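You operate a simulated robot arm through the tools that you are given. There is no shell and no other tool. Be economical: measure what you need, move in short steps, check, and stop when the job is done.

The job below is to be done with a simulated two-armed robot. You get a single attempt, and the scene is never put back.

Task
Set the return coil on the swivel, hold it and wipe it clean.
Fine: use the green cloth; cloth and coil go back where they lay.

The check looks at the end state, three seconds after you hand in, the way a careful person would. Anything else that was tipped, shoved, dropped, spilled or broken makes it a failure. Flat cloth is picked up by pressing the open fingertips on it (5 to 10 N) and closing them slowly along it; thin cloth reads only 2 to 8 mm in the jaws.

Robot
Two 6-joint arms with two-finger parallel grippers on one trunk, on a base that drives. Base frame: it is fixed to the floor where the robot stands at the start and does not move with it; the origin is under the middle of the robot, x ahead of it, y to its left, z up. Readings come in cm, degrees, newtons and seconds.
The left shoulder is at the start at [6, 18.7, 112.2], the right one opposite. With the tool pointing down near the work surface each hand reaches from about 22 to 62 cm from the robot's upright axis, wherever it stands, measured 20 degrees to its own side. Places, roughly: packing swivel top [50, 70, 80]. Payload 1.57 kg a hand.
The tool frame of a hand sits at the grasp point between the pads (the TCP): z along the fingers, y along the line on which they close. The tips reach 3 cm beyond it. The gripper opens to 11 cm. The fingers are 2.4 cm wide and 1.2 cm thick; the gripper's body (4.8 by 11.2 cm) begins 7.8 cm behind the TCP.
Orientation is that of the tool frame in the base frame, as a unit quaternion [w, x, y, z]. With the fingers straight down and closing along the base's y, the tool's x points along the base's -x, its y along +y and its z along -z.

Tools
- The arms move only by the tool nudge_tool. It takes "left_plan", "right_plan" or both (then of equal length, played together; a hand with none holds still); each is one flat list of numbers, 7 for each row, row after row: the opening, from 0 (shut) to 1 (fully open), then the shift along the base's x, y, z in units of 250 mm (1.0 is 250 mm), then the turn, a rotation vector about the base's x, y, z in units of 180 degrees (1.0 is 180 degrees). In form: [grip, x, y, z, wx, wy, wz, grip, x, y, z, wx, wy, wz, ...]. A call has 1 to 10 rows; each row is the pose to reach, as a shift and turn from the pose commanded when the call began. A call with a number of a shift or a turn outside -1 to 1 is refused whole. Rows are played at 5 a second. More than 5 cm and 8.6 degrees between two rows, or a gripper value outside its range, and nothing of the call is played. A pose out of reach is approached as far as the arm can. The call stops where the force on the tool passes 80 N (or 10 N more than at its start, if that is more) or the arm is blocked; 0.2 s more then pass. The fingers move at their own pace (about 15.3 cm/s each) and stop on an object; they squeeze with about 21 N. The grip force told is the motor's: it shows also when the fingers shut on nothing. Time passes only in rows, and 0.2 s behind the last, so rows that repeat a pose let the fingers close. The reply holds the time, the measured pose of the TCP, the force on the tool along the base axes, the opening and the grip force, in the units named above and with some noise, and new pictures: "views" is both (left out), scene, wrist or none (wrist: the cameras of the hands that moved).
- Cameras (640 x 400 px; columns grow to the right, rows downward): "scene" is now at [1.26, 1.38, 166.11]; the picture's right is [0.17, -0.99, 0.00], its down [-0.77, -0.13, -0.62] and it looks along [0.61, 0.10, -0.78] (base axes); focal length 294 px, centre (320, 200). "left" rides on the left gripper at [7, -1.6, -14.1] in its tool frame; the picture's right is [0.23, 0.97, 0.00], its down [-0.86, 0.20, -0.48] and it looks along [-0.47, 0.11, 0.88] (tool axes); focal length 222 px, centre (320, 200). "right" rides on the right gripper at [7, 1.6, -14.1] in its tool frame; the picture's right is [-0.23, 0.97, 0.00], its down [-0.86, -0.20, -0.48] and it looks along [-0.47, -0.11, 0.88] (tool axes); focal length 222 px, centre (320, 200). There is no depth. A picture from a camera that has moved, and an enlarged one, comes with that camera's place and axes in the base frame and with its lens.
- move_column(by): slides the trunk up (or, below 0, down) by that many cm; the arms and the scene camera ride with it, the base frame stays. It gives what a move gives, with no picture.
- drive_base(legs): drives the robot by 1 to 6 legs, each [ahead, left, turn to the left] in cm, cm and degrees, along the robot's own axes; the way and the turn of a leg run together, so that a leg with both is an arc; at most 150 cm and 180 degrees a leg. The arms and the cameras ride along, it lands a little off, and it stops where it bumps. It gives what a move gives, and a new picture of the scene camera.
- turn_head(pan, tilt): turns the head with the scene camera to pan (to the left, within 86 degrees either way) and tilt (down, from -29 to 69), counted from straight ahead of the robot. It gives what a move gives, and a new picture of the scene camera.
- zoom(camera, box): a new picture of the part [left, top, right, bottom] of that camera's present view, enlarged. No time passes.
- close_job(): hands the job in; it is judged then, once.

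Go step by step. Nothing tells you exact positions but the pictures and the camera data: compare them with the known pose of the tool, close in by small moves and look again before you grip or let go. The budget is 120 turns and 260 pictures, counting those below and the enlarged ones. Unless the task says otherwise, let go and move clear before handing in, and close with one line.

The tools are called after "Request:" as a command line: name --argument value ..., lists and objects as JSON in quotes. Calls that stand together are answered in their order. nudge_tool: Moves the arms, as the interface text tells. Its arguments: {"type":"object","properties":{"left_plan":{"type":"array","items":{"type":"number"}},"right_plan":{"type":"array","items":{"type":"number"}},"views":{"type":"string","enum":["both","scene","wrist","none"]}},"required":[]} The other tools are called the same way: move_column (by) slides the trunk up or down; drive_base (legs) drives the base; turn_head (pan, tilt) turns the head that bears the scene camera; zoom (camera, box) takes an enlarged picture of a part of a camera's view; close_job () hands the job in.

At the start:

```text
time_s: 0.0
left_ee_pos: [42.96, 29.97, 119.93]
left_orientation: [0.001, 0.0, 1.0, 0.0]
left_wrist_force: [-0.3, 0.5, 0.3]
left_finger_gap: 11.01
left_grasp_force: 0.0
right_ee_pos: [44.87, -7.91, 120.43]
right_orientation: [-0.001, 0.0, 1.0, 0.0]
right_wrist_force: [-0.4, -0.6, -0.5]
right_finger_gap: 10.98
right_grasp_force: 0.1
trunk travel left (down, up): [-75.0, 24.0]
robot x, y, heading: [-0.21, -0.11, 0.0]
head pan, tilt: [9.7, 51.5]
```

scene: 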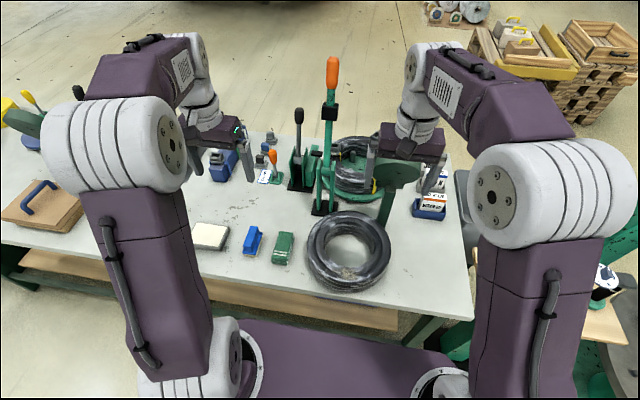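
right: 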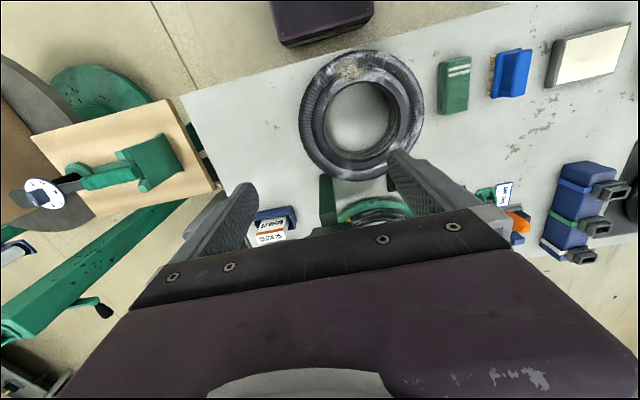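
left: 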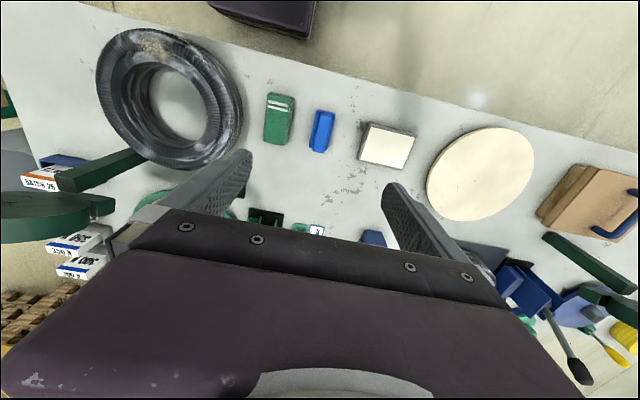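

I see a bench with a dusty black hose coil, a green item (folded cloth?), a blue brush, a pale block and a round swivel plate on the left. I'll enlarge to identify things.

Request:
zoom --camera "left" --box '[80, 10, 400, 210]'

Request:
zoom --camera "scene" --box '[180, 120, 480, 310]'

Request:
turn_head --pan 50 --tilt 45

```text
2.00 times, centred on (240, 110) of left
camera zoom: at [35.97, 28.37, 134.07], right [-0.23, 0.97, 0.0], down [0.86, 0.2, 0.48], along [0.47, 0.11, -0.88], focal length 444 px, centre (480, 380)
```

zoom: 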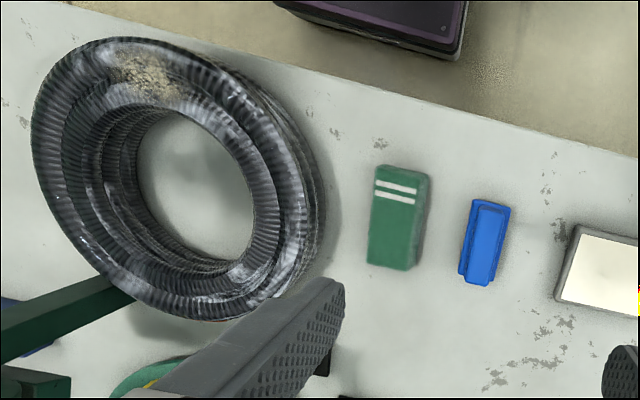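

```text
2.11 times, centred on (330, 215) of scene
camera zoom: at [1.26, 1.38, 166.11], right [0.17, -0.99, 0.0], down [-0.77, -0.13, -0.62], along [0.61, 0.1, -0.78], focal length 618 px, centre (299, 168)
```

zoom: 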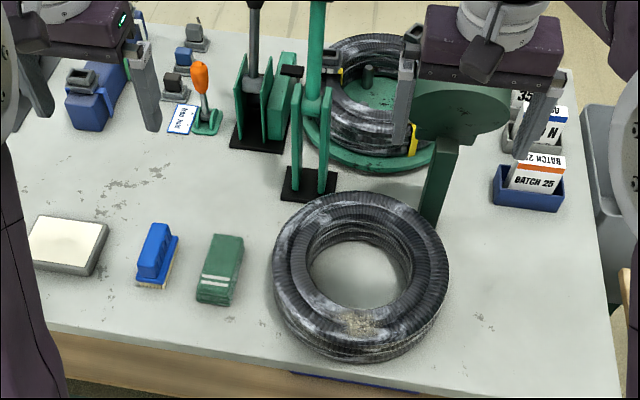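

```text
time_s: 1.1
left_ee_pos: [42.92, 29.9, 119.89]
left_orientation: [0.001, 0.0, 1.0, 0.001]
left_wrist_force: [-0.4, -1.0, -0.2]
left_finger_gap: 10.99
left_grasp_force: 0.1
right_ee_pos: [44.95, -7.88, 120.58]
right_orientation: [0.0, 0.0, 1.0, 0.0]
right_wrist_force: [0.7, 0.0, 0.0]
right_finger_gap: 11.0
right_grasp_force: 0.0
trunk travel left (down, up): [-75.0, 24.0]
robot x, y, heading: [0.08, 0.09, 0.1]
head pan, tilt: [50.0, 45.0]
camera scene: at [-0.96, 6.33, 167.0], right [0.77, -0.64, 0.0], down [-0.46, -0.54, -0.71], along [0.45, 0.54, -0.71], focal length 294 px, centre (320, 200)
```

scene: 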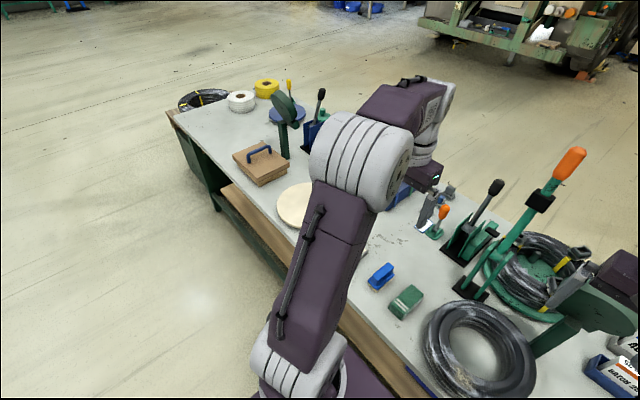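

The dusty black coil near (48, 0) is loose, while another tied coil sits on the green coiler, so I take the dusty one as the return coil. The green striped pad is the cloth. I'll look straight down at the coil and check the tags before moving.

Request:
turn_head --pan 0 --tilt 60

Request:
zoom --camera "scene" --box '[220, 60, 420, 260]'

Request:
zoom --camera "right" --box '[240, 20, 560, 220]'

Request:
zoom --camera "left" --box '[340, 80, 640, 280]'

```text
time_s: 2.2
left_ee_pos: [42.9, 30.02, 119.97]
left_orientation: [0.0, 0.0, 1.0, 0.0]
left_wrist_force: [0.6, -0.3, 1.0]
left_finger_gap: 11.03
left_grasp_force: 0.0
right_ee_pos: [44.99, -7.9, 120.59]
right_orientation: [0.0, 0.0, 1.0, 0.0]
right_wrist_force: [-0.4, -0.3, 0.9]
right_finger_gap: 11.01
right_grasp_force: 0.0
trunk travel left (down, up): [-75.0, 24.0]
robot x, y, heading: [-0.44, 0.04, 0.1]
head pan, tilt: [0.0, 60.0]
camera scene: at [0.47, 0.12, 165.05], right [0.0, -1.0, 0.0], down [-0.87, 0.0, -0.5], along [0.5, 0.0, -0.87], focal length 294 px, centre (320, 200)
```

scene: 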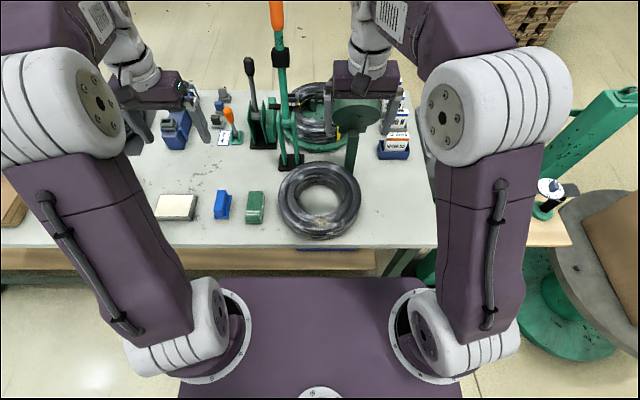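

```text
2.00 times, centred on (320, 160) of scene
camera zoom: at [0.47, 0.12, 165.05], right [0.0, -1.0, 0.0], down [-0.87, 0.0, -0.5], along [0.5, 0.0, -0.87], focal length 587 px, centre (320, 280)
```

zoom: 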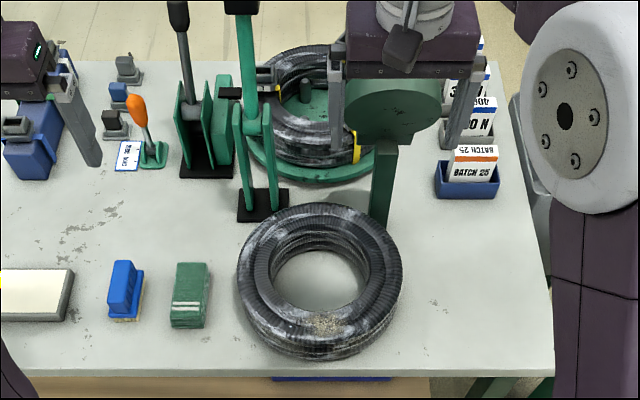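

```text
2.00 times, centred on (400, 120) of right
camera zoom: at [38.01, -6.17, 134.69], right [0.23, 0.97, 0.0], down [0.86, -0.2, 0.48], along [0.47, -0.11, -0.88], focal length 444 px, centre (160, 360)
```

zoom: 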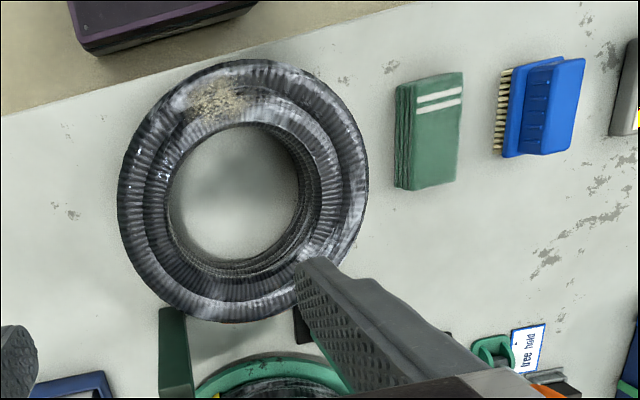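

```text
2.00 times, centred on (490, 180) of left
camera zoom: at [35.97, 28.37, 134.07], right [-0.23, 0.97, 0.0], down [0.86, 0.2, 0.48], along [0.47, 0.11, -0.88], focal length 444 px, centre (-20, 240)
```

zoom: 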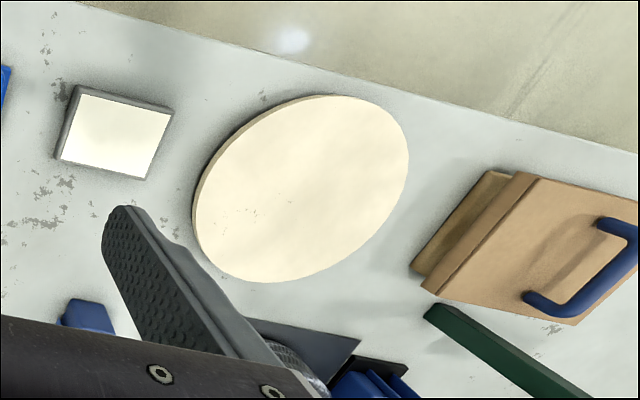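

A card beside the orange-handled lever reads "free / hold", which may be the swivel's brake. I'll look closer at it.

Request:
zoom --camera "right" --box '[460, 150, 620, 260]'

Request:
zoom --camera "scene" --box '[150, 80, 270, 160]'

Request:
zoom --camera "scene" --box '[240, 70, 420, 180]'

Request:
zoom --camera "left" --box '[230, 190, 390, 290]'

```text
3.64 times, centred on (540, 205) of right
camera zoom: at [38.01, -6.17, 134.69], right [0.23, 0.97, 0.0], down [0.86, -0.2, 0.48], along [0.47, -0.11, -0.88], focal length 808 px, centre (-480, 182)
```

zoom: 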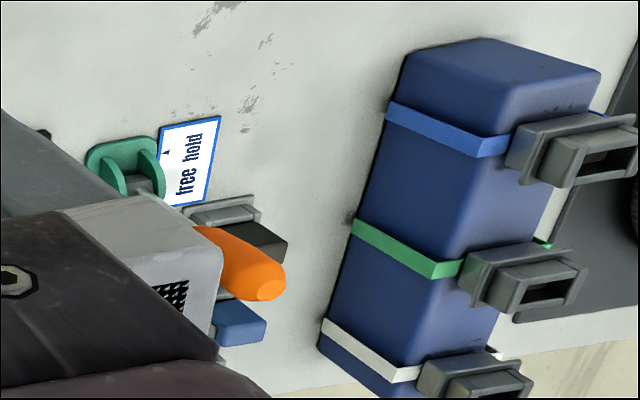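

```text
5.00 times, centred on (210, 120) of scene
camera zoom: at [0.47, 0.12, 165.05], right [0.0, -1.0, 0.0], down [-0.87, 0.0, -0.5], along [0.5, 0.0, -0.87], focal length 1468 px, centre (870, 600)
```

zoom: 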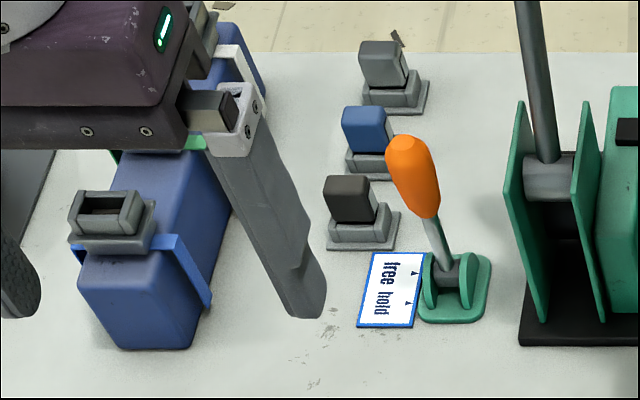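

```text
3.56 times, centred on (330, 125) of scene
camera zoom: at [0.47, 0.12, 165.05], right [0.0, -1.0, 0.0], down [-0.87, 0.0, -0.5], along [0.5, 0.0, -0.87], focal length 1044 px, centre (284, 467)
```

zoom: 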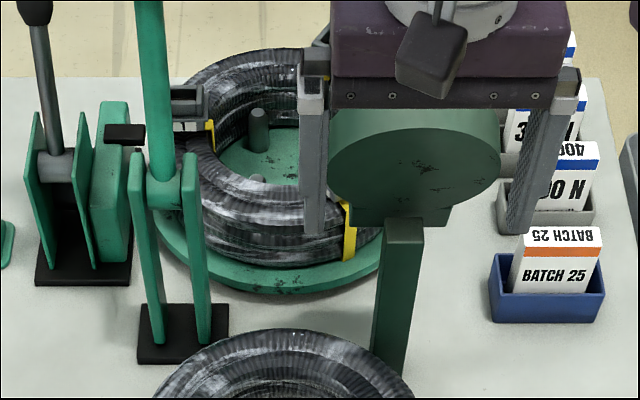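

```text
4.00 times, centred on (310, 240) of left
camera zoom: at [35.97, 28.37, 134.07], right [-0.23, 0.97, 0.0], down [0.86, 0.2, 0.48], along [0.47, 0.11, -0.88], focal length 888 px, centre (360, 40)
```

zoom: 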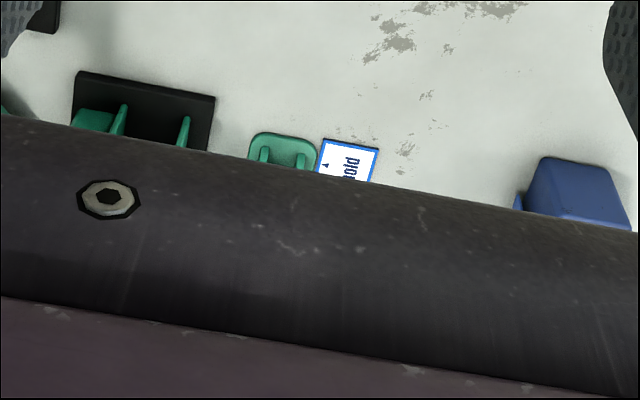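

The lever is set to "free", sits nearer the green coiler and belongs to the bench; I'll hold the coil by hand and leave it alone. The coil is centred at about (48, 0) with outer radius 13 and inner 7, so I bring both open hands above its left and right sides.

Request:
nudge_tool --left_plan '[1, 0.04, -0.16, 0, 0, 0, 0, 1, 0.08, -0.32, 0, 0, 0, 0, 1, 0.12, -0.48, -0.05, 0, 0, 0, 1, 0.16, -0.64, -0.15, 0, 0, 0, 1, 0.2, -0.79, -0.3, 0, 0, 0, 1, 0.2, -0.79, -0.48, 0, 0, 0, 1, 0.2, -0.79, -0.64, 0, 0, 0, 1, 0.2, -0.79, -0.8, 0, 0, 0]' --right_plan '[1, 0.0, 0, 0, 0, 0, 0, 1, 0.03, 0, 0, 0, 0, 0, 1, 0.06, -0.05, -0.05, 0, 0, 0, 1, 0.09, -0.08, -0.15, 0, 0, 0, 1, 0.12, -0.08, -0.32, 0, 0, 0, 1, 0.12, -0.08, -0.5, 0, 0, 0, 1, 0.12, -0.08, -0.66, 0, 0, 0, 1, 0.12, -0.08, -0.82, 0, 0, 0]'

```text
refused: row 5 steps farther than a row can; nothing moved
```

Request:
nudge_tool --left_plan '[1, 0.04, -0.16, 0, 0, 0, 0, 1, 0.08, -0.32, 0, 0, 0, 0, 1, 0.12, -0.48, -0.05, 0, 0, 0, 1, 0.16, -0.64, -0.12, 0, 0, 0, 1, 0.2, -0.79, -0.2, 0, 0, 0, 1, 0.2, -0.79, -0.36, 0, 0, 0, 1, 0.2, -0.79, -0.52, 0, 0, 0, 1, 0.2, -0.79, -0.68, 0, 0, 0, 1, 0.2, -0.79, -0.8, 0, 0, 0]' --right_plan '[1, 0.0, 0, 0, 0, 0, 0, 1, 0.03, 0, 0, 0, 0, 0, 1, 0.06, -0.05, -0.05, 0, 0, 0, 1, 0.09, -0.08, -0.13, 0, 0, 0, 1, 0.12, -0.08, -0.22, 0, 0, 0, 1, 0.12, -0.08, -0.38, 0, 0, 0, 1, 0.12, -0.08, -0.54, 0, 0, 0, 1, 0.12, -0.08, -0.7, 0, 0, 0, 1, 0.12, -0.08, -0.82, 0, 0, 0]'

```text
time_s: 4.2
left_ee_pos: [47.8, 10.23, 99.86]
left_orientation: [0.0, 0.0, 1.0, 0.0]
left_wrist_force: [-0.4, 0.0, 0.1]
left_finger_gap: 10.99
left_grasp_force: 0.0
right_ee_pos: [47.78, -9.62, 99.88]
right_orientation: [0.0, 0.0, 1.0, 0.0]
right_wrist_force: [0.6, 0.2, -1.0]
right_finger_gap: 10.99
right_grasp_force: 0.1
trunk travel left (down, up): [-75.0, 24.0]
robot x, y, heading: [-0.01, -0.23, -0.1]
head pan, tilt: [0.0, 60.0]
camera scene: at [0.63, 0.14, 165.06], right [0.0, -1.0, 0.0], down [-0.87, 0.0, -0.5], along [0.5, 0.0, -0.87], focal length 294 px, centre (320, 200)
camera right: at [40.93, -8.0, 114.0], right [0.23, 0.97, 0.0], down [0.86, -0.2, 0.48], along [0.47, -0.11, -0.88], focal length 222 px, centre (320, 200)
camera left: at [41.01, 8.58, 114.04], right [-0.23, 0.97, 0.0], down [0.86, 0.2, 0.48], along [0.47, 0.11, -0.88], focal length 222 px, centre (320, 200)
```

scene: 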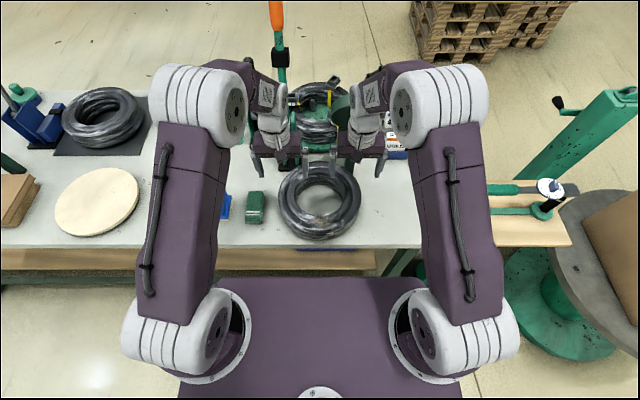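
right: 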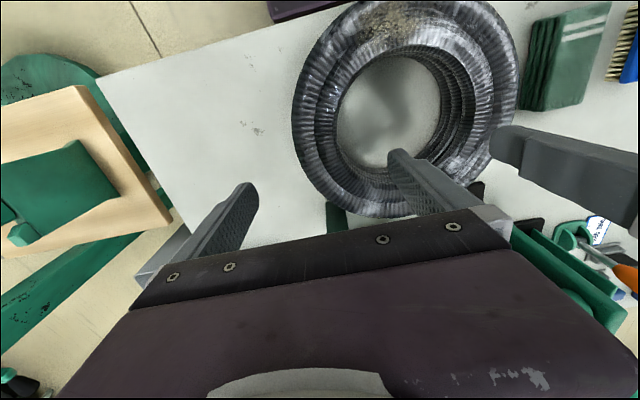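
left: 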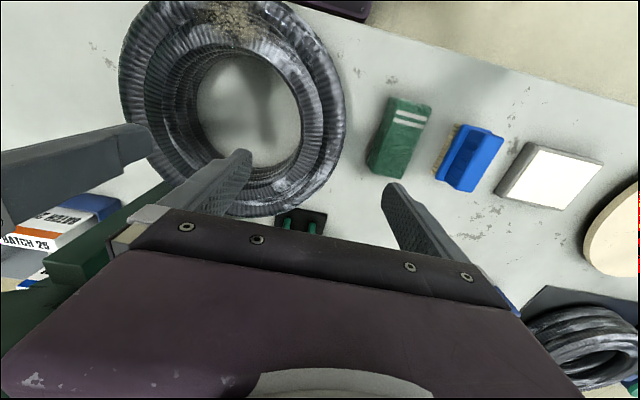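

A second loose coil lies on a dark mat behind the swivel, so I'll inspect it before choosing.

Request:
turn_head --pan 48 --tilt 40

Request:
zoom --camera "scene" --box '[160, 60, 480, 260]'

```text
time_s: 5.4
left_ee_pos: [47.77, 10.2, 100.06]
left_orientation: [0.0, 0.0, 1.0, -0.001]
left_wrist_force: [-0.2, -0.5, 0.3]
left_finger_gap: 11.02
left_grasp_force: 0.1
right_ee_pos: [47.72, -9.67, 99.95]
right_orientation: [0.0, 0.0, 1.0, 0.001]
right_wrist_force: [-0.1, 0.1, 0.2]
right_finger_gap: 11.01
right_grasp_force: 0.1
trunk travel left (down, up): [-75.0, 24.0]
robot x, y, heading: [-0.07, 0.01, -0.1]
head pan, tilt: [48.0, 40.0]
camera scene: at [-0.47, 6.42, 167.72], right [0.74, -0.67, 0.0], down [-0.43, -0.48, -0.77], along [0.51, 0.57, -0.64], focal length 294 px, centre (320, 200)
```

scene: 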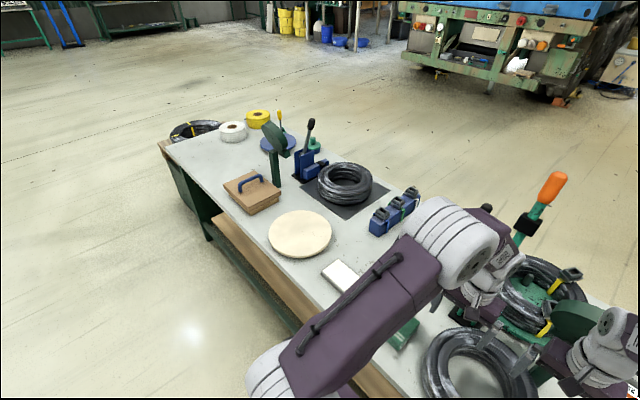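

```text
2.00 times, centred on (320, 160) of scene
camera zoom: at [-0.47, 6.42, 167.72], right [0.74, -0.67, 0.0], down [-0.43, -0.48, -0.77], along [0.51, 0.57, -0.64], focal length 587 px, centre (320, 280)
```

zoom: 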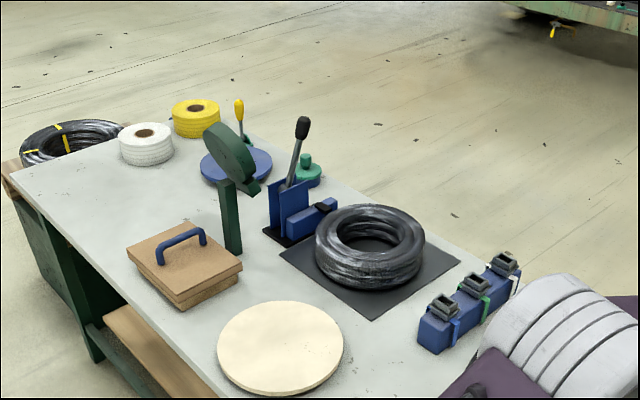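

Request:
zoom --camera "scene" --box '[250, 90, 390, 215]'

Request:
zoom --camera "left" --box '[110, 0, 350, 150]'

Request:
turn_head --pan -60 --tilt 40

```text
3.20 times, centred on (320, 152) of scene
camera zoom: at [-0.47, 6.42, 167.72], right [0.74, -0.67, 0.0], down [-0.43, -0.48, -0.77], along [0.51, 0.57, -0.64], focal length 940 px, centre (320, 352)
```

zoom: 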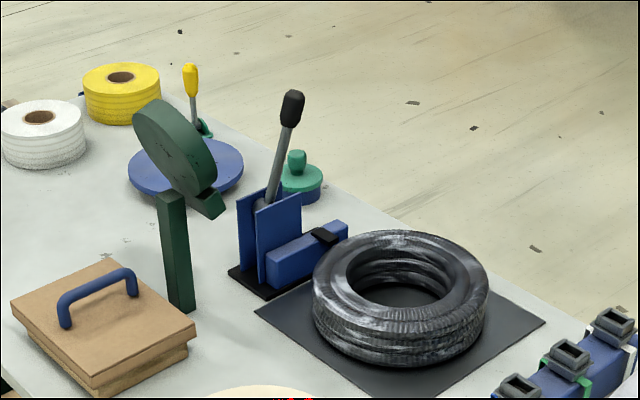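

```text
2.67 times, centred on (230, 75) of left
camera zoom: at [40.92, 8.57, 114.14], right [-0.23, 0.97, 0.0], down [0.86, 0.2, 0.48], along [0.47, 0.11, -0.88], focal length 592 px, centre (560, 533)
```

zoom: 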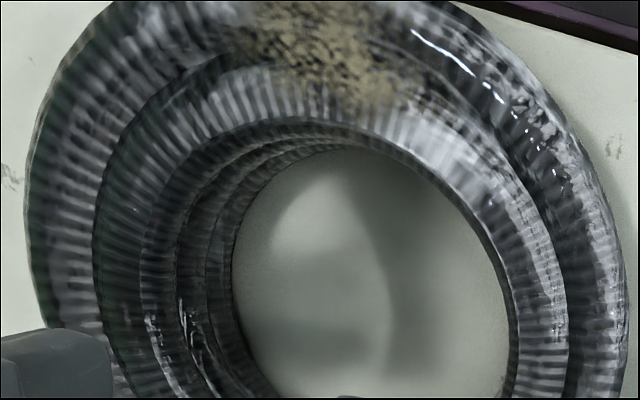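

```text
time_s: 7.3
left_ee_pos: [47.85, 10.26, 100.02]
left_orientation: [0.0, 0.0, 1.0, 0.0]
left_wrist_force: [0.2, 0.4, -0.2]
left_finger_gap: 10.97
left_grasp_force: 0.1
right_ee_pos: [47.7, -9.61, 100.05]
right_orientation: [0.001, 0.0, 1.0, 0.0]
right_wrist_force: [0.0, -0.4, -0.1]
right_finger_gap: 10.95
right_grasp_force: 0.2
trunk travel left (down, up): [-75.0, 24.0]
robot x, y, heading: [-0.2, 0.21, 0.2]
head pan, tilt: [-60.0, 40.0]
camera scene: at [-1.93, -7.25, 167.72], right [-0.87, -0.5, 0.0], down [-0.32, 0.56, -0.77], along [0.38, -0.66, -0.64], focal length 294 px, centre (320, 200)
```

scene: 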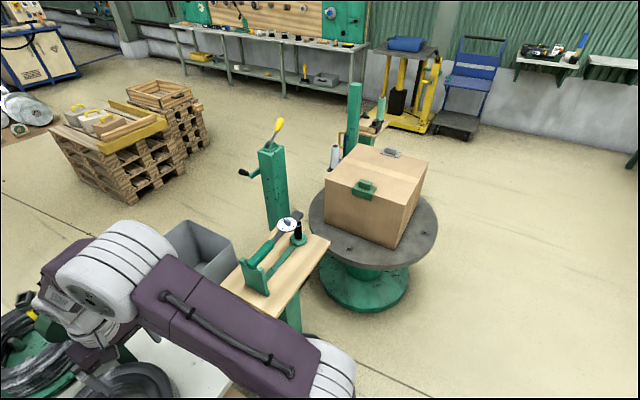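

The coil on the mat looks clean; the one under my hands has the mud patch on its near side, so this is the one. Lowering both hands to straddle the ring.

Request:
nudge_tool --left_plan '[1, 0, 0, -0.15, 0, 0, 0, 1, 0, 0, -0.3, 0, 0, 0, 1, 0, 0, -0.45, 0, 0, 0, 1, 0, 0, -0.6, 0, 0, 0]' --right_plan '[1, 0, 0, -0.15, 0, 0, 0, 1, 0, 0, -0.3, 0, 0, 0, 1, 0, 0, -0.45, 0, 0, 0, 1, 0, 0, -0.6, 0, 0, 0]' --views "wrist"

Request:
turn_head --pan 0 --tilt 60

```text
time_s: 8.3
left_ee_pos: [48.16, 10.11, 85.03]
left_orientation: [-0.001, -0.001, 1.0, -0.001]
left_wrist_force: [0.0, -0.4, -1.2]
left_finger_gap: 10.96
left_grasp_force: 0.1
right_ee_pos: [48.23, -9.82, 85.0]
right_orientation: [-0.001, 0.0, 1.0, 0.0]
right_wrist_force: [0.0, 0.3, -0.4]
right_finger_gap: 10.97
right_grasp_force: 0.3
trunk travel left (down, up): [-75.0, 24.0]
robot x, y, heading: [-0.12, -0.02, 0.2]
head pan, tilt: [-60.0, 40.0]
camera right: at [41.16, -8.08, 99.14], right [0.23, 0.97, 0.0], down [0.86, -0.2, 0.48], along [0.46, -0.11, -0.88], focal length 222 px, centre (320, 200)
camera left: at [41.14, 8.52, 99.09], right [-0.23, 0.97, 0.0], down [0.86, 0.2, 0.48], along [0.47, 0.11, -0.88], focal length 222 px, centre (320, 200)
```

right: 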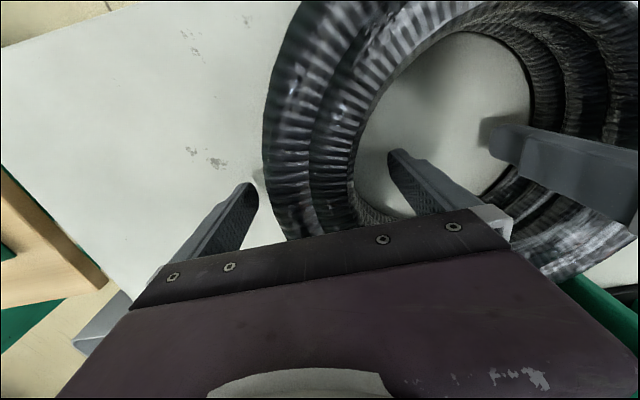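
left: 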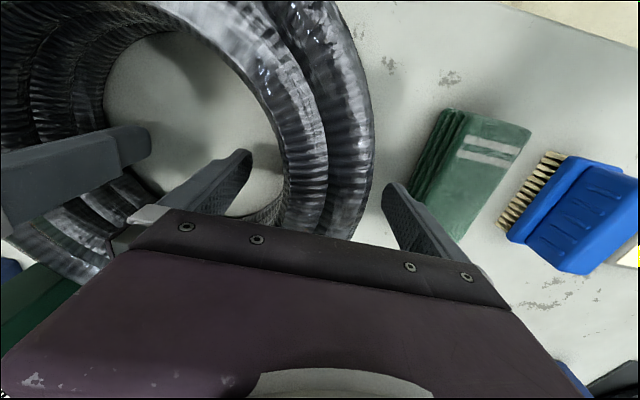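

```text
time_s: 9.6
left_ee_pos: [47.88, 10.11, 85.17]
left_orientation: [0.0, 0.0, 1.0, 0.0]
left_wrist_force: [0.2, -0.7, -0.1]
left_finger_gap: 11.0
left_grasp_force: 0.1
right_ee_pos: [47.92, -9.81, 85.17]
right_orientation: [0.0, -0.001, 1.0, 0.0]
right_wrist_force: [0.2, 0.2, 0.1]
right_finger_gap: 11.01
right_grasp_force: 0.0
trunk travel left (down, up): [-75.0, 24.0]
robot x, y, heading: [-0.2, 0.12, -0.1]
head pan, tilt: [0.0, 60.0]
camera scene: at [0.46, 0.1, 165.05], right [0.0, -1.0, 0.0], down [-0.87, 0.0, -0.5], along [0.5, 0.0, -0.87], focal length 294 px, centre (320, 200)
```

scene: 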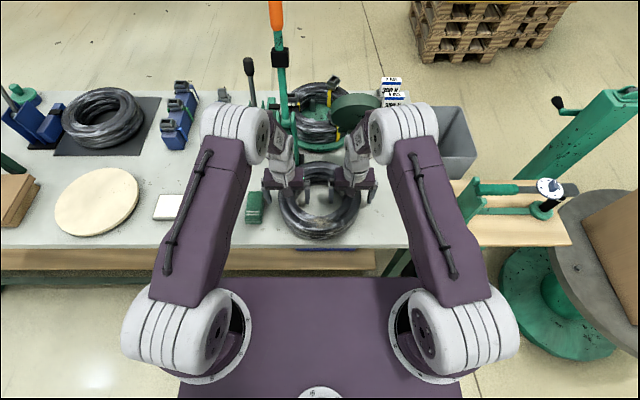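

Both hands straddle the ring cleanly, so I close them.

Request:
nudge_tool --left_plan '[0.75, 0, 0, 0, 0, 0, 0, 0.6, 0, 0, 0, 0, 0, 0, 0.4, 0, 0, 0, 0, 0, 0, 0, 0, 0, 0, 0, 0, 0, 0, 0, 0, 0, 0, 0]' --right_plan '[0.75, 0, 0, 0, 0, 0, 0, 0.6, 0, 0, 0, 0, 0, 0, 0.4, 0, 0, 0, 0, 0, 0, 0, 0, 0, 0, 0, 0, 0, 0, 0, 0, 0, 0, 0]'

```text
refused: plan must hold 7 numbers for each row
```

Request:
nudge_tool --left_plan '[0.75, 0, 0, 0, 0, 0, 0, 0.6, 0, 0, 0, 0, 0, 0, 0.4, 0, 0, 0, 0, 0, 0, 0, 0, 0, 0, 0, 0, 0, 0, 0, 0, 0, 0, 0, 0]' --right_plan '[0.75, 0, 0, 0, 0, 0, 0, 0.6, 0, 0, 0, 0, 0, 0, 0.4, 0, 0, 0, 0, 0, 0, 0, 0, 0, 0, 0, 0, 0, 0, 0, 0, 0, 0, 0, 0]'

```text
time_s: 10.8
left_ee_pos: [47.93, 10.0, 85.08]
left_orientation: [0.0, 0.0, 1.0, 0.0]
left_wrist_force: [-2.4, -26.7, 0.1]
left_finger_gap: 5.25
left_grasp_force: 20.9
right_ee_pos: [48.07, -9.72, 84.98]
right_orientation: [0.0, 0.0, 1.0, 0.0]
right_wrist_force: [-0.7, 25.6, -0.4]
right_finger_gap: 5.25
right_grasp_force: 21.3
trunk travel left (down, up): [-75.0, 24.0]
robot x, y, heading: [0.29, 0.1, 0.2]
head pan, tilt: [0.0, 60.0]
camera scene: at [0.49, 0.05, 165.04], right [0.0, -1.0, 0.0], down [-0.87, 0.0, -0.5], along [0.5, 0.0, -0.87], focal length 294 px, centre (320, 200)
camera right: at [41.01, -8.04, 99.24], right [0.23, 0.97, 0.0], down [0.85, -0.2, 0.48], along [0.47, -0.11, -0.88], focal length 222 px, centre (320, 200)
camera left: at [40.98, 8.4, 99.19], right [-0.23, 0.97, 0.0], down [0.85, 0.2, 0.48], along [0.47, 0.11, -0.88], focal length 222 px, centre (320, 200)
```

scene: 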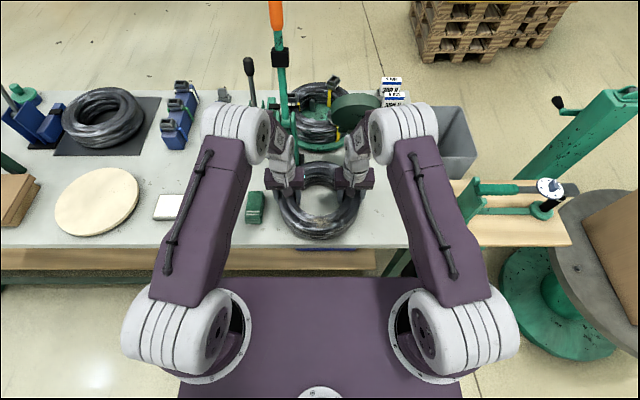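
right: 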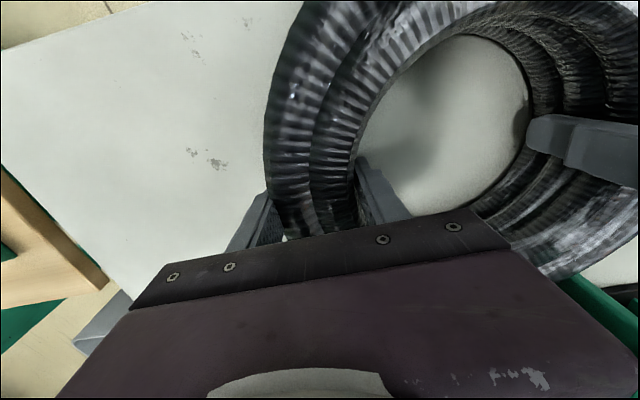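
left: 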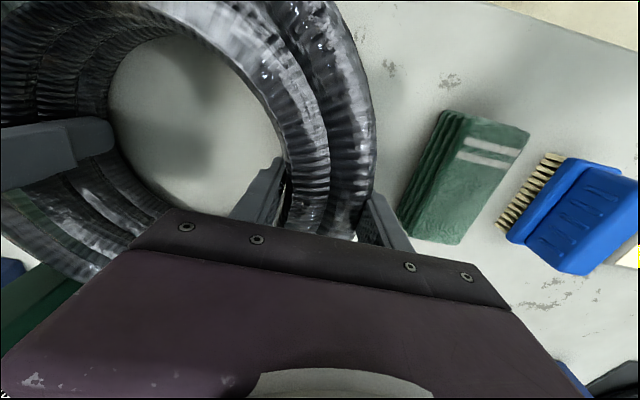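

Both hands hold the ring (5.25 cm) with a little inward pull between them; I relieve this by 0.3 cm each and test-lift.

Request:
nudge_tool --left_plan '[0, 0, -0.012, 0, 0, 0, 0, 0, 0, -0.012, 0.04, 0, 0, 0, 0, 0, -0.012, 0.1, 0, 0, 0, 0, 0, -0.012, 0.1, 0, 0, 0]' --right_plan '[0, 0, 0.012, 0, 0, 0, 0, 0, 0, 0.012, 0.04, 0, 0, 0, 0, 0, 0.012, 0.1, 0, 0, 0, 0, 0, 0.012, 0.1, 0, 0, 0]' --views "scene"

```text
time_s: 11.8
left_ee_pos: [47.86, 9.9, 87.47]
left_orientation: [-0.001, 0.0, 1.0, 0.0]
left_wrist_force: [1.4, 20.3, -7.4]
left_finger_gap: 5.28
left_grasp_force: 21.7
right_ee_pos: [47.97, -9.67, 87.38]
right_orientation: [-0.003, 0.0, 1.0, -0.001]
right_wrist_force: [-1.7, -21.4, -4.3]
right_finger_gap: 5.29
right_grasp_force: 20.8
trunk travel left (down, up): [-75.0, 24.0]
robot x, y, heading: [0.22, 0.1, -0.0]
head pan, tilt: [0.0, 60.0]
camera scene: at [0.76, 0.12, 165.04], right [0.0, -1.0, 0.0], down [-0.87, 0.0, -0.5], along [0.5, 0.0, -0.87], focal length 294 px, centre (320, 200)
```

scene: 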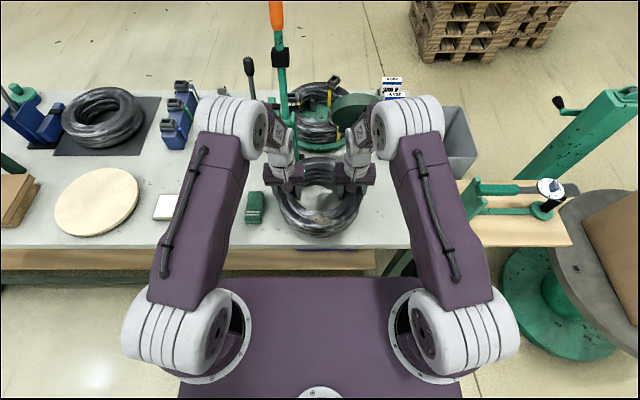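

The coil is about 1.2 kg, shared by both hands. I lift it 14 cm and draw it 6 cm toward me to clear the press lever behind.

Request:
nudge_tool --left_plan '[0, 0, 0.006, 0.08, 0, 0, 0, 0, 0, 0.006, 0.16, 0, 0, 0, 0, -0.06, 0.006, 0.24, 0, 0, 0, 0, -0.12, 0.006, 0.32, 0, 0, 0, 0, -0.2, 0.006, 0.4, 0, 0, 0, 0, -0.24, 0.006, 0.46, 0, 0, 0, 0, -0.24, 0.006, 0.46, 0, 0, 0]' --right_plan '[0, 0, -0.006, 0.08, 0, 0, 0, 0, 0, -0.006, 0.16, 0, 0, 0, 0, -0.06, -0.006, 0.24, 0, 0, 0, 0, -0.12, -0.006, 0.32, 0, 0, 0, 0, -0.2, -0.006, 0.4, 0, 0, 0, 0, -0.24, -0.006, 0.46, 0, 0, 0, 0, -0.24, -0.006, 0.46, 0, 0, 0]'

```text
time_s: 13.4
left_ee_pos: [42.03, 10.02, 98.69]
left_orientation: [0.0, 0.0, 1.0, 0.0]
left_wrist_force: [-0.6, -16.5, 4.4]
left_finger_gap: 5.31
left_grasp_force: 21.0
right_ee_pos: [41.99, -9.68, 99.05]
right_orientation: [0.0, -0.001, 1.0, 0.001]
right_wrist_force: [1.8, 17.1, -15.4]
right_finger_gap: 5.34
right_grasp_force: 21.1
trunk travel left (down, up): [-75.0, 24.0]
robot x, y, heading: [-0.24, -0.24, 0.2]
head pan, tilt: [0.0, 60.0]
camera scene: at [0.74, 0.12, 165.04], right [0.0, -1.0, 0.0], down [-0.87, 0.0, -0.5], along [0.5, 0.0, -0.87], focal length 294 px, centre (320, 200)
camera right: at [35.11, -7.97, 113.14], right [0.23, 0.97, 0.0], down [0.86, -0.2, 0.48], along [0.47, -0.11, -0.88], focal length 222 px, centre (320, 200)
camera left: at [35.1, 8.48, 112.88], right [-0.23, 0.97, 0.0], down [0.86, 0.2, 0.48], along [0.47, 0.11, -0.88], focal length 222 px, centre (320, 200)
```

scene: 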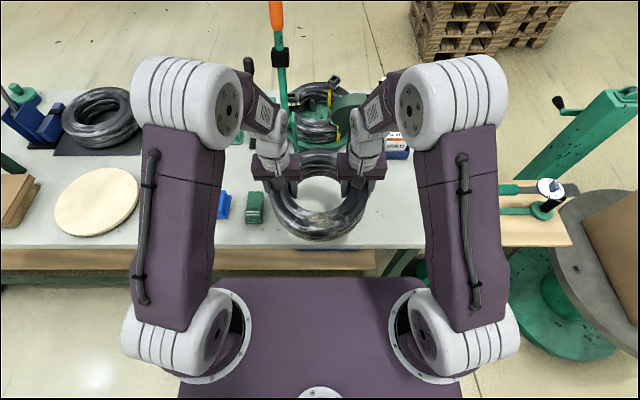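
right: 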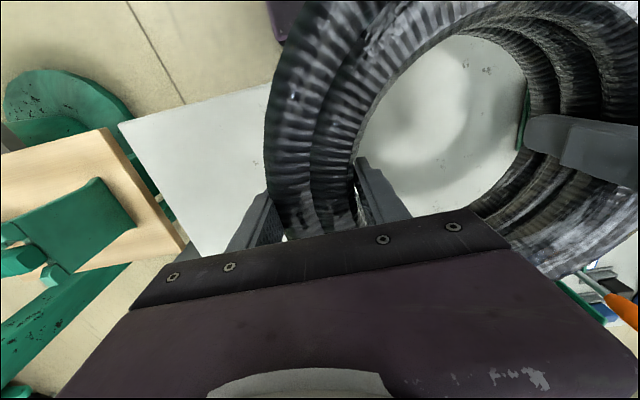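
left: 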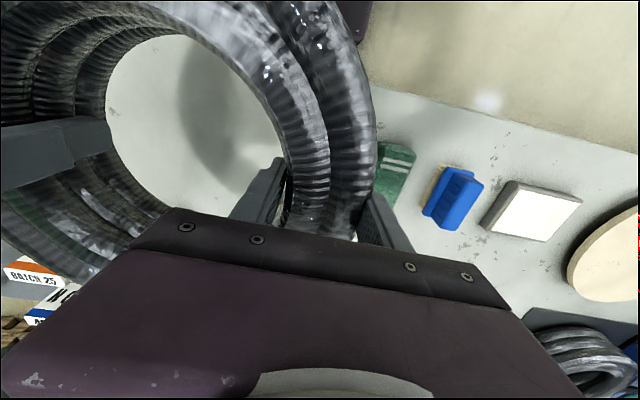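

The coil hangs level and clear. I drive left 72 cm along the bench so the coil comes in front of the swivel.

Request:
drive_base --legs '[[0, 72, 0]]'

```text
time_s: 17.3
left_ee_pos: [42.25, 82.56, 98.77]
left_orientation: [0.0, 0.002, 1.0, -0.002]
left_wrist_force: [-0.6, -42.0, 7.1]
left_finger_gap: 5.36
left_grasp_force: 21.0
right_ee_pos: [42.16, 62.75, 98.91]
right_orientation: [-0.001, 0.003, 1.0, 0.0]
right_wrist_force: [1.0, 42.4, -17.8]
right_finger_gap: 5.33
right_grasp_force: 21.2
trunk travel left (down, up): [-75.0, 24.0]
robot x, y, heading: [0.24, 73.1, -0.1]
head pan, tilt: [0.0, 60.0]
camera scene: at [0.84, 72.75, 165.05], right [-0.01, -1.0, 0.0], down [-0.87, 0.01, -0.5], along [0.5, 0.0, -0.87], focal length 294 px, centre (320, 200)
```

scene: 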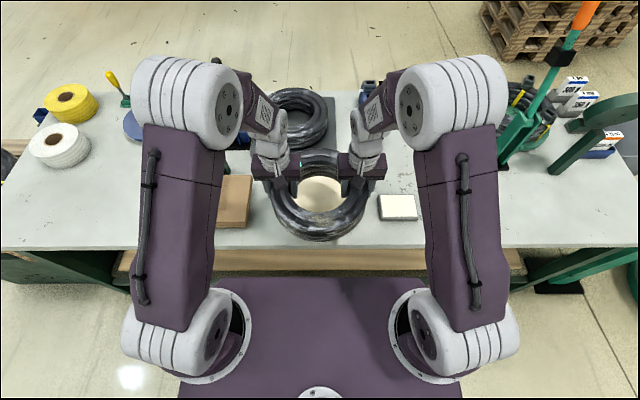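

Now centred in front of the swivel; I relieve the squeeze, move forward over it and lower partway to look.

Request:
nudge_tool --left_plan '[0, 0.0, -0.008, 0, 0, 0, 0, 0, 0.08, -0.008, 0, 0, 0, 0, 0, 0.16, -0.008, 0, 0, 0, 0, 0, 0.23, -0.008, -0.08, 0, 0, 0, 0, 0.23, -0.008, -0.2, 0, 0, 0, 0, 0.23, -0.008, -0.3, 0, 0, 0]' --right_plan '[0, 0.0, 0.008, 0, 0, 0, 0, 0, 0.08, 0.008, 0, 0, 0, 0, 0, 0.16, 0.008, 0, 0, 0, 0, 0, 0.23, 0.008, -0.08, 0, 0, 0, 0, 0.23, 0.008, -0.2, 0, 0, 0, 0, 0.23, 0.008, -0.3, 0, 0, 0]'

```text
time_s: 18.7
left_ee_pos: [48.01, 82.46, 91.03]
left_orientation: [-0.001, 0.001, 1.0, -0.001]
left_wrist_force: [-0.1, 29.2, -0.1]
left_finger_gap: 5.28
left_grasp_force: 20.6
right_ee_pos: [47.97, 62.91, 91.41]
right_orientation: [-0.001, 0.002, 1.0, 0.0]
right_wrist_force: [-0.2, -29.7, -11.6]
right_finger_gap: 5.3
right_grasp_force: 20.5
trunk travel left (down, up): [-75.0, 24.0]
robot x, y, heading: [0.01, 72.43, -0.5]
head pan, tilt: [0.0, 60.0]
camera scene: at [0.96, 72.83, 165.05], right [-0.01, -1.0, 0.0], down [-0.87, 0.0, -0.5], along [0.5, 0.0, -0.87], focal length 294 px, centre (320, 200)
camera right: at [41.01, 64.64, 105.55], right [0.23, 0.97, 0.0], down [0.86, -0.2, 0.48], along [0.46, -0.11, -0.88], focal length 222 px, centre (320, 200)
camera left: at [41.1, 81.01, 105.25], right [-0.22, 0.97, 0.0], down [0.86, 0.2, 0.48], along [0.46, 0.11, -0.88], focal length 222 px, centre (320, 200)
```

scene: 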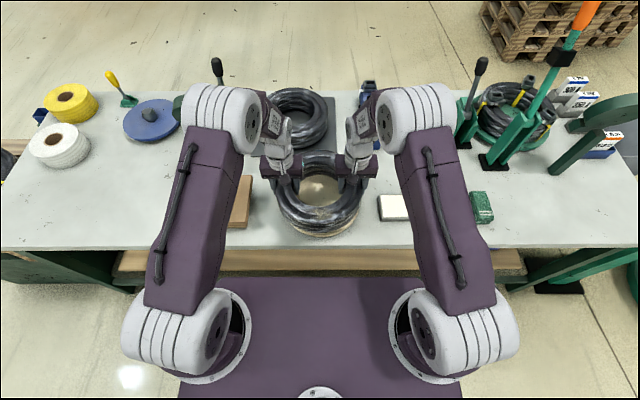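
right: 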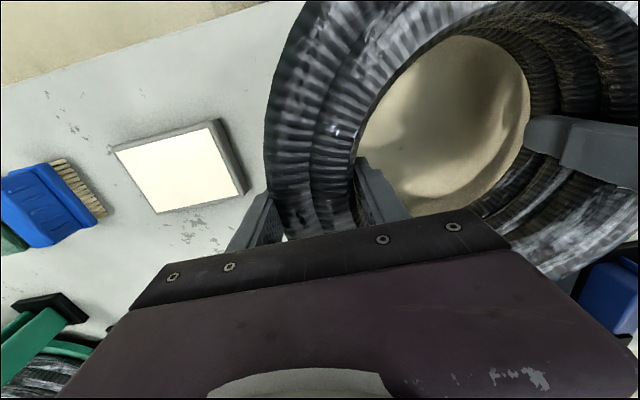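
left: 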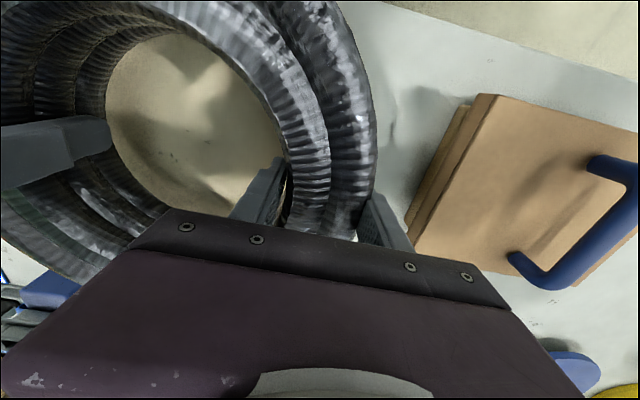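

The coil sits over the disc, with the wooden box well clear of the left finger. Lowering gently until the weight comes off.

Request:
nudge_tool --left_plan '[0, 0, 0.004, -0.04, 0, 0, 0, 0, 0, 0.004, -0.08, 0, 0, 0, 0, 0, 0.004, -0.12, 0, 0, 0, 0, 0, 0.004, -0.15, 0, 0, 0, 0, 0, 0.004, -0.15, 0, 0, 0]' --right_plan '[0, 0, -0.004, -0.04, 0, 0, 0, 0, 0, -0.004, -0.08, 0, 0, 0, 0, 0, -0.004, -0.13, 0, 0, 0, 0, 0, -0.004, -0.16, 0, 0, 0, 0, 0, -0.004, -0.16, 0, 0, 0]' --views "scene"

```text
time_s: 19.9
left_ee_pos: [47.9, 82.36, 87.77]
left_orientation: [0.004, 0.002, 1.0, -0.001]
left_wrist_force: [7.1, 33.0, 31.4]
left_finger_gap: 5.29
left_grasp_force: 20.9
right_ee_pos: [47.78, 62.92, 87.88]
right_orientation: [0.005, 0.002, 1.0, 0.0]
right_wrist_force: [7.4, -36.2, 25.8]
right_finger_gap: 5.28
right_grasp_force: 20.9
trunk travel left (down, up): [-75.0, 24.0]
robot x, y, heading: [0.35, 72.91, -0.2]
head pan, tilt: [0.0, 60.0]
camera scene: at [0.2, 72.79, 165.13], right [-0.01, -1.0, 0.0], down [-0.86, 0.0, -0.5], along [0.5, 0.0, -0.86], focal length 294 px, centre (320, 200)
```

scene: 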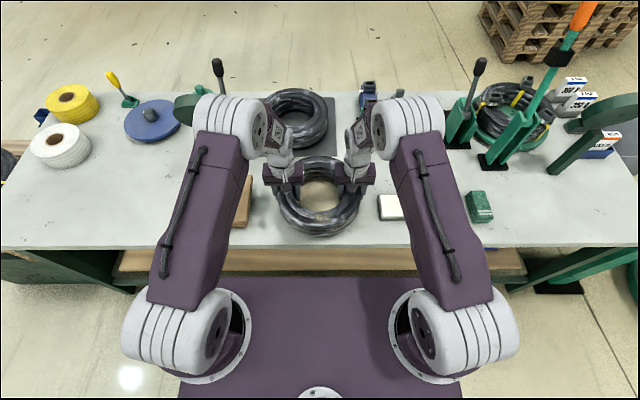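

Contact made. I ease up slightly, open partway and look before lifting clear.

Request:
nudge_tool --left_plan '[0, 0, 0, 0.012, 0, 0, 0, 0, 0, 0, 0.012, 0, 0, 0, 0.8, 0, 0, 0.012, 0, 0, 0, 0.8, 0, 0, 0.012, 0, 0, 0]' --right_plan '[0, 0, 0, 0.012, 0, 0, 0, 0, 0, 0, 0.012, 0, 0, 0, 0.8, 0, 0, 0.012, 0, 0, 0, 0.8, 0, 0, 0.012, 0, 0, 0]'

```text
time_s: 20.9
left_ee_pos: [47.67, 82.57, 87.74]
left_orientation: [0.0, 0.002, 1.0, -0.002]
left_wrist_force: [0.1, -0.4, 0.0]
left_finger_gap: 8.83
left_grasp_force: 0.0
right_ee_pos: [47.67, 62.96, 87.8]
right_orientation: [0.001, 0.002, 1.0, 0.0]
right_wrist_force: [-0.7, -0.9, -0.7]
right_finger_gap: 8.81
right_grasp_force: 0.1
trunk travel left (down, up): [-75.0, 24.0]
robot x, y, heading: [-0.3, 72.68, -0.4]
head pan, tilt: [0.0, 60.0]
camera scene: at [0.63, 72.82, 165.03], right [-0.01, -1.0, 0.0], down [-0.87, 0.0, -0.5], along [0.5, 0.0, -0.87], focal length 294 px, centre (320, 200)
camera right: at [40.79, 64.64, 101.95], right [0.23, 0.97, 0.0], down [0.85, -0.21, 0.48], along [0.46, -0.11, -0.88], focal length 222 px, centre (320, 200)
camera left: at [40.86, 80.88, 101.89], right [-0.22, 0.97, 0.0], down [0.86, 0.2, 0.48], along [0.47, 0.1, -0.88], focal length 222 px, centre (320, 200)
```

scene: 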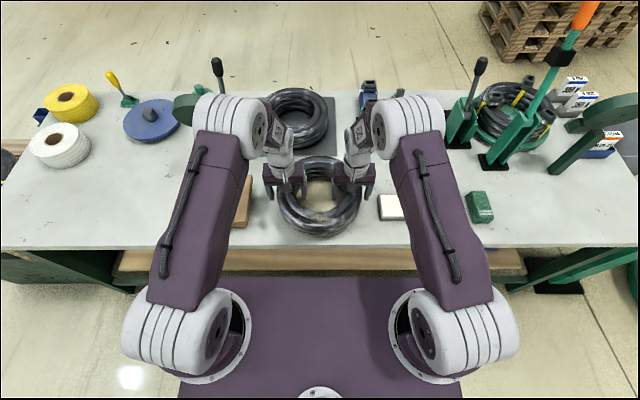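
right: 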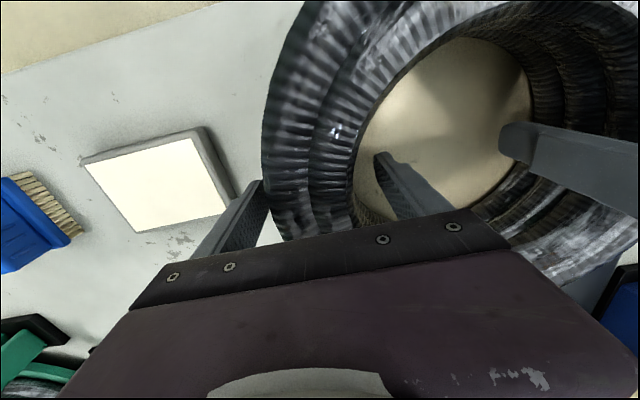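
left: 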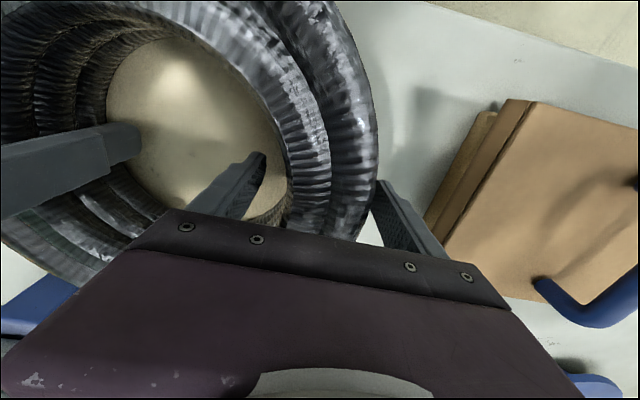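

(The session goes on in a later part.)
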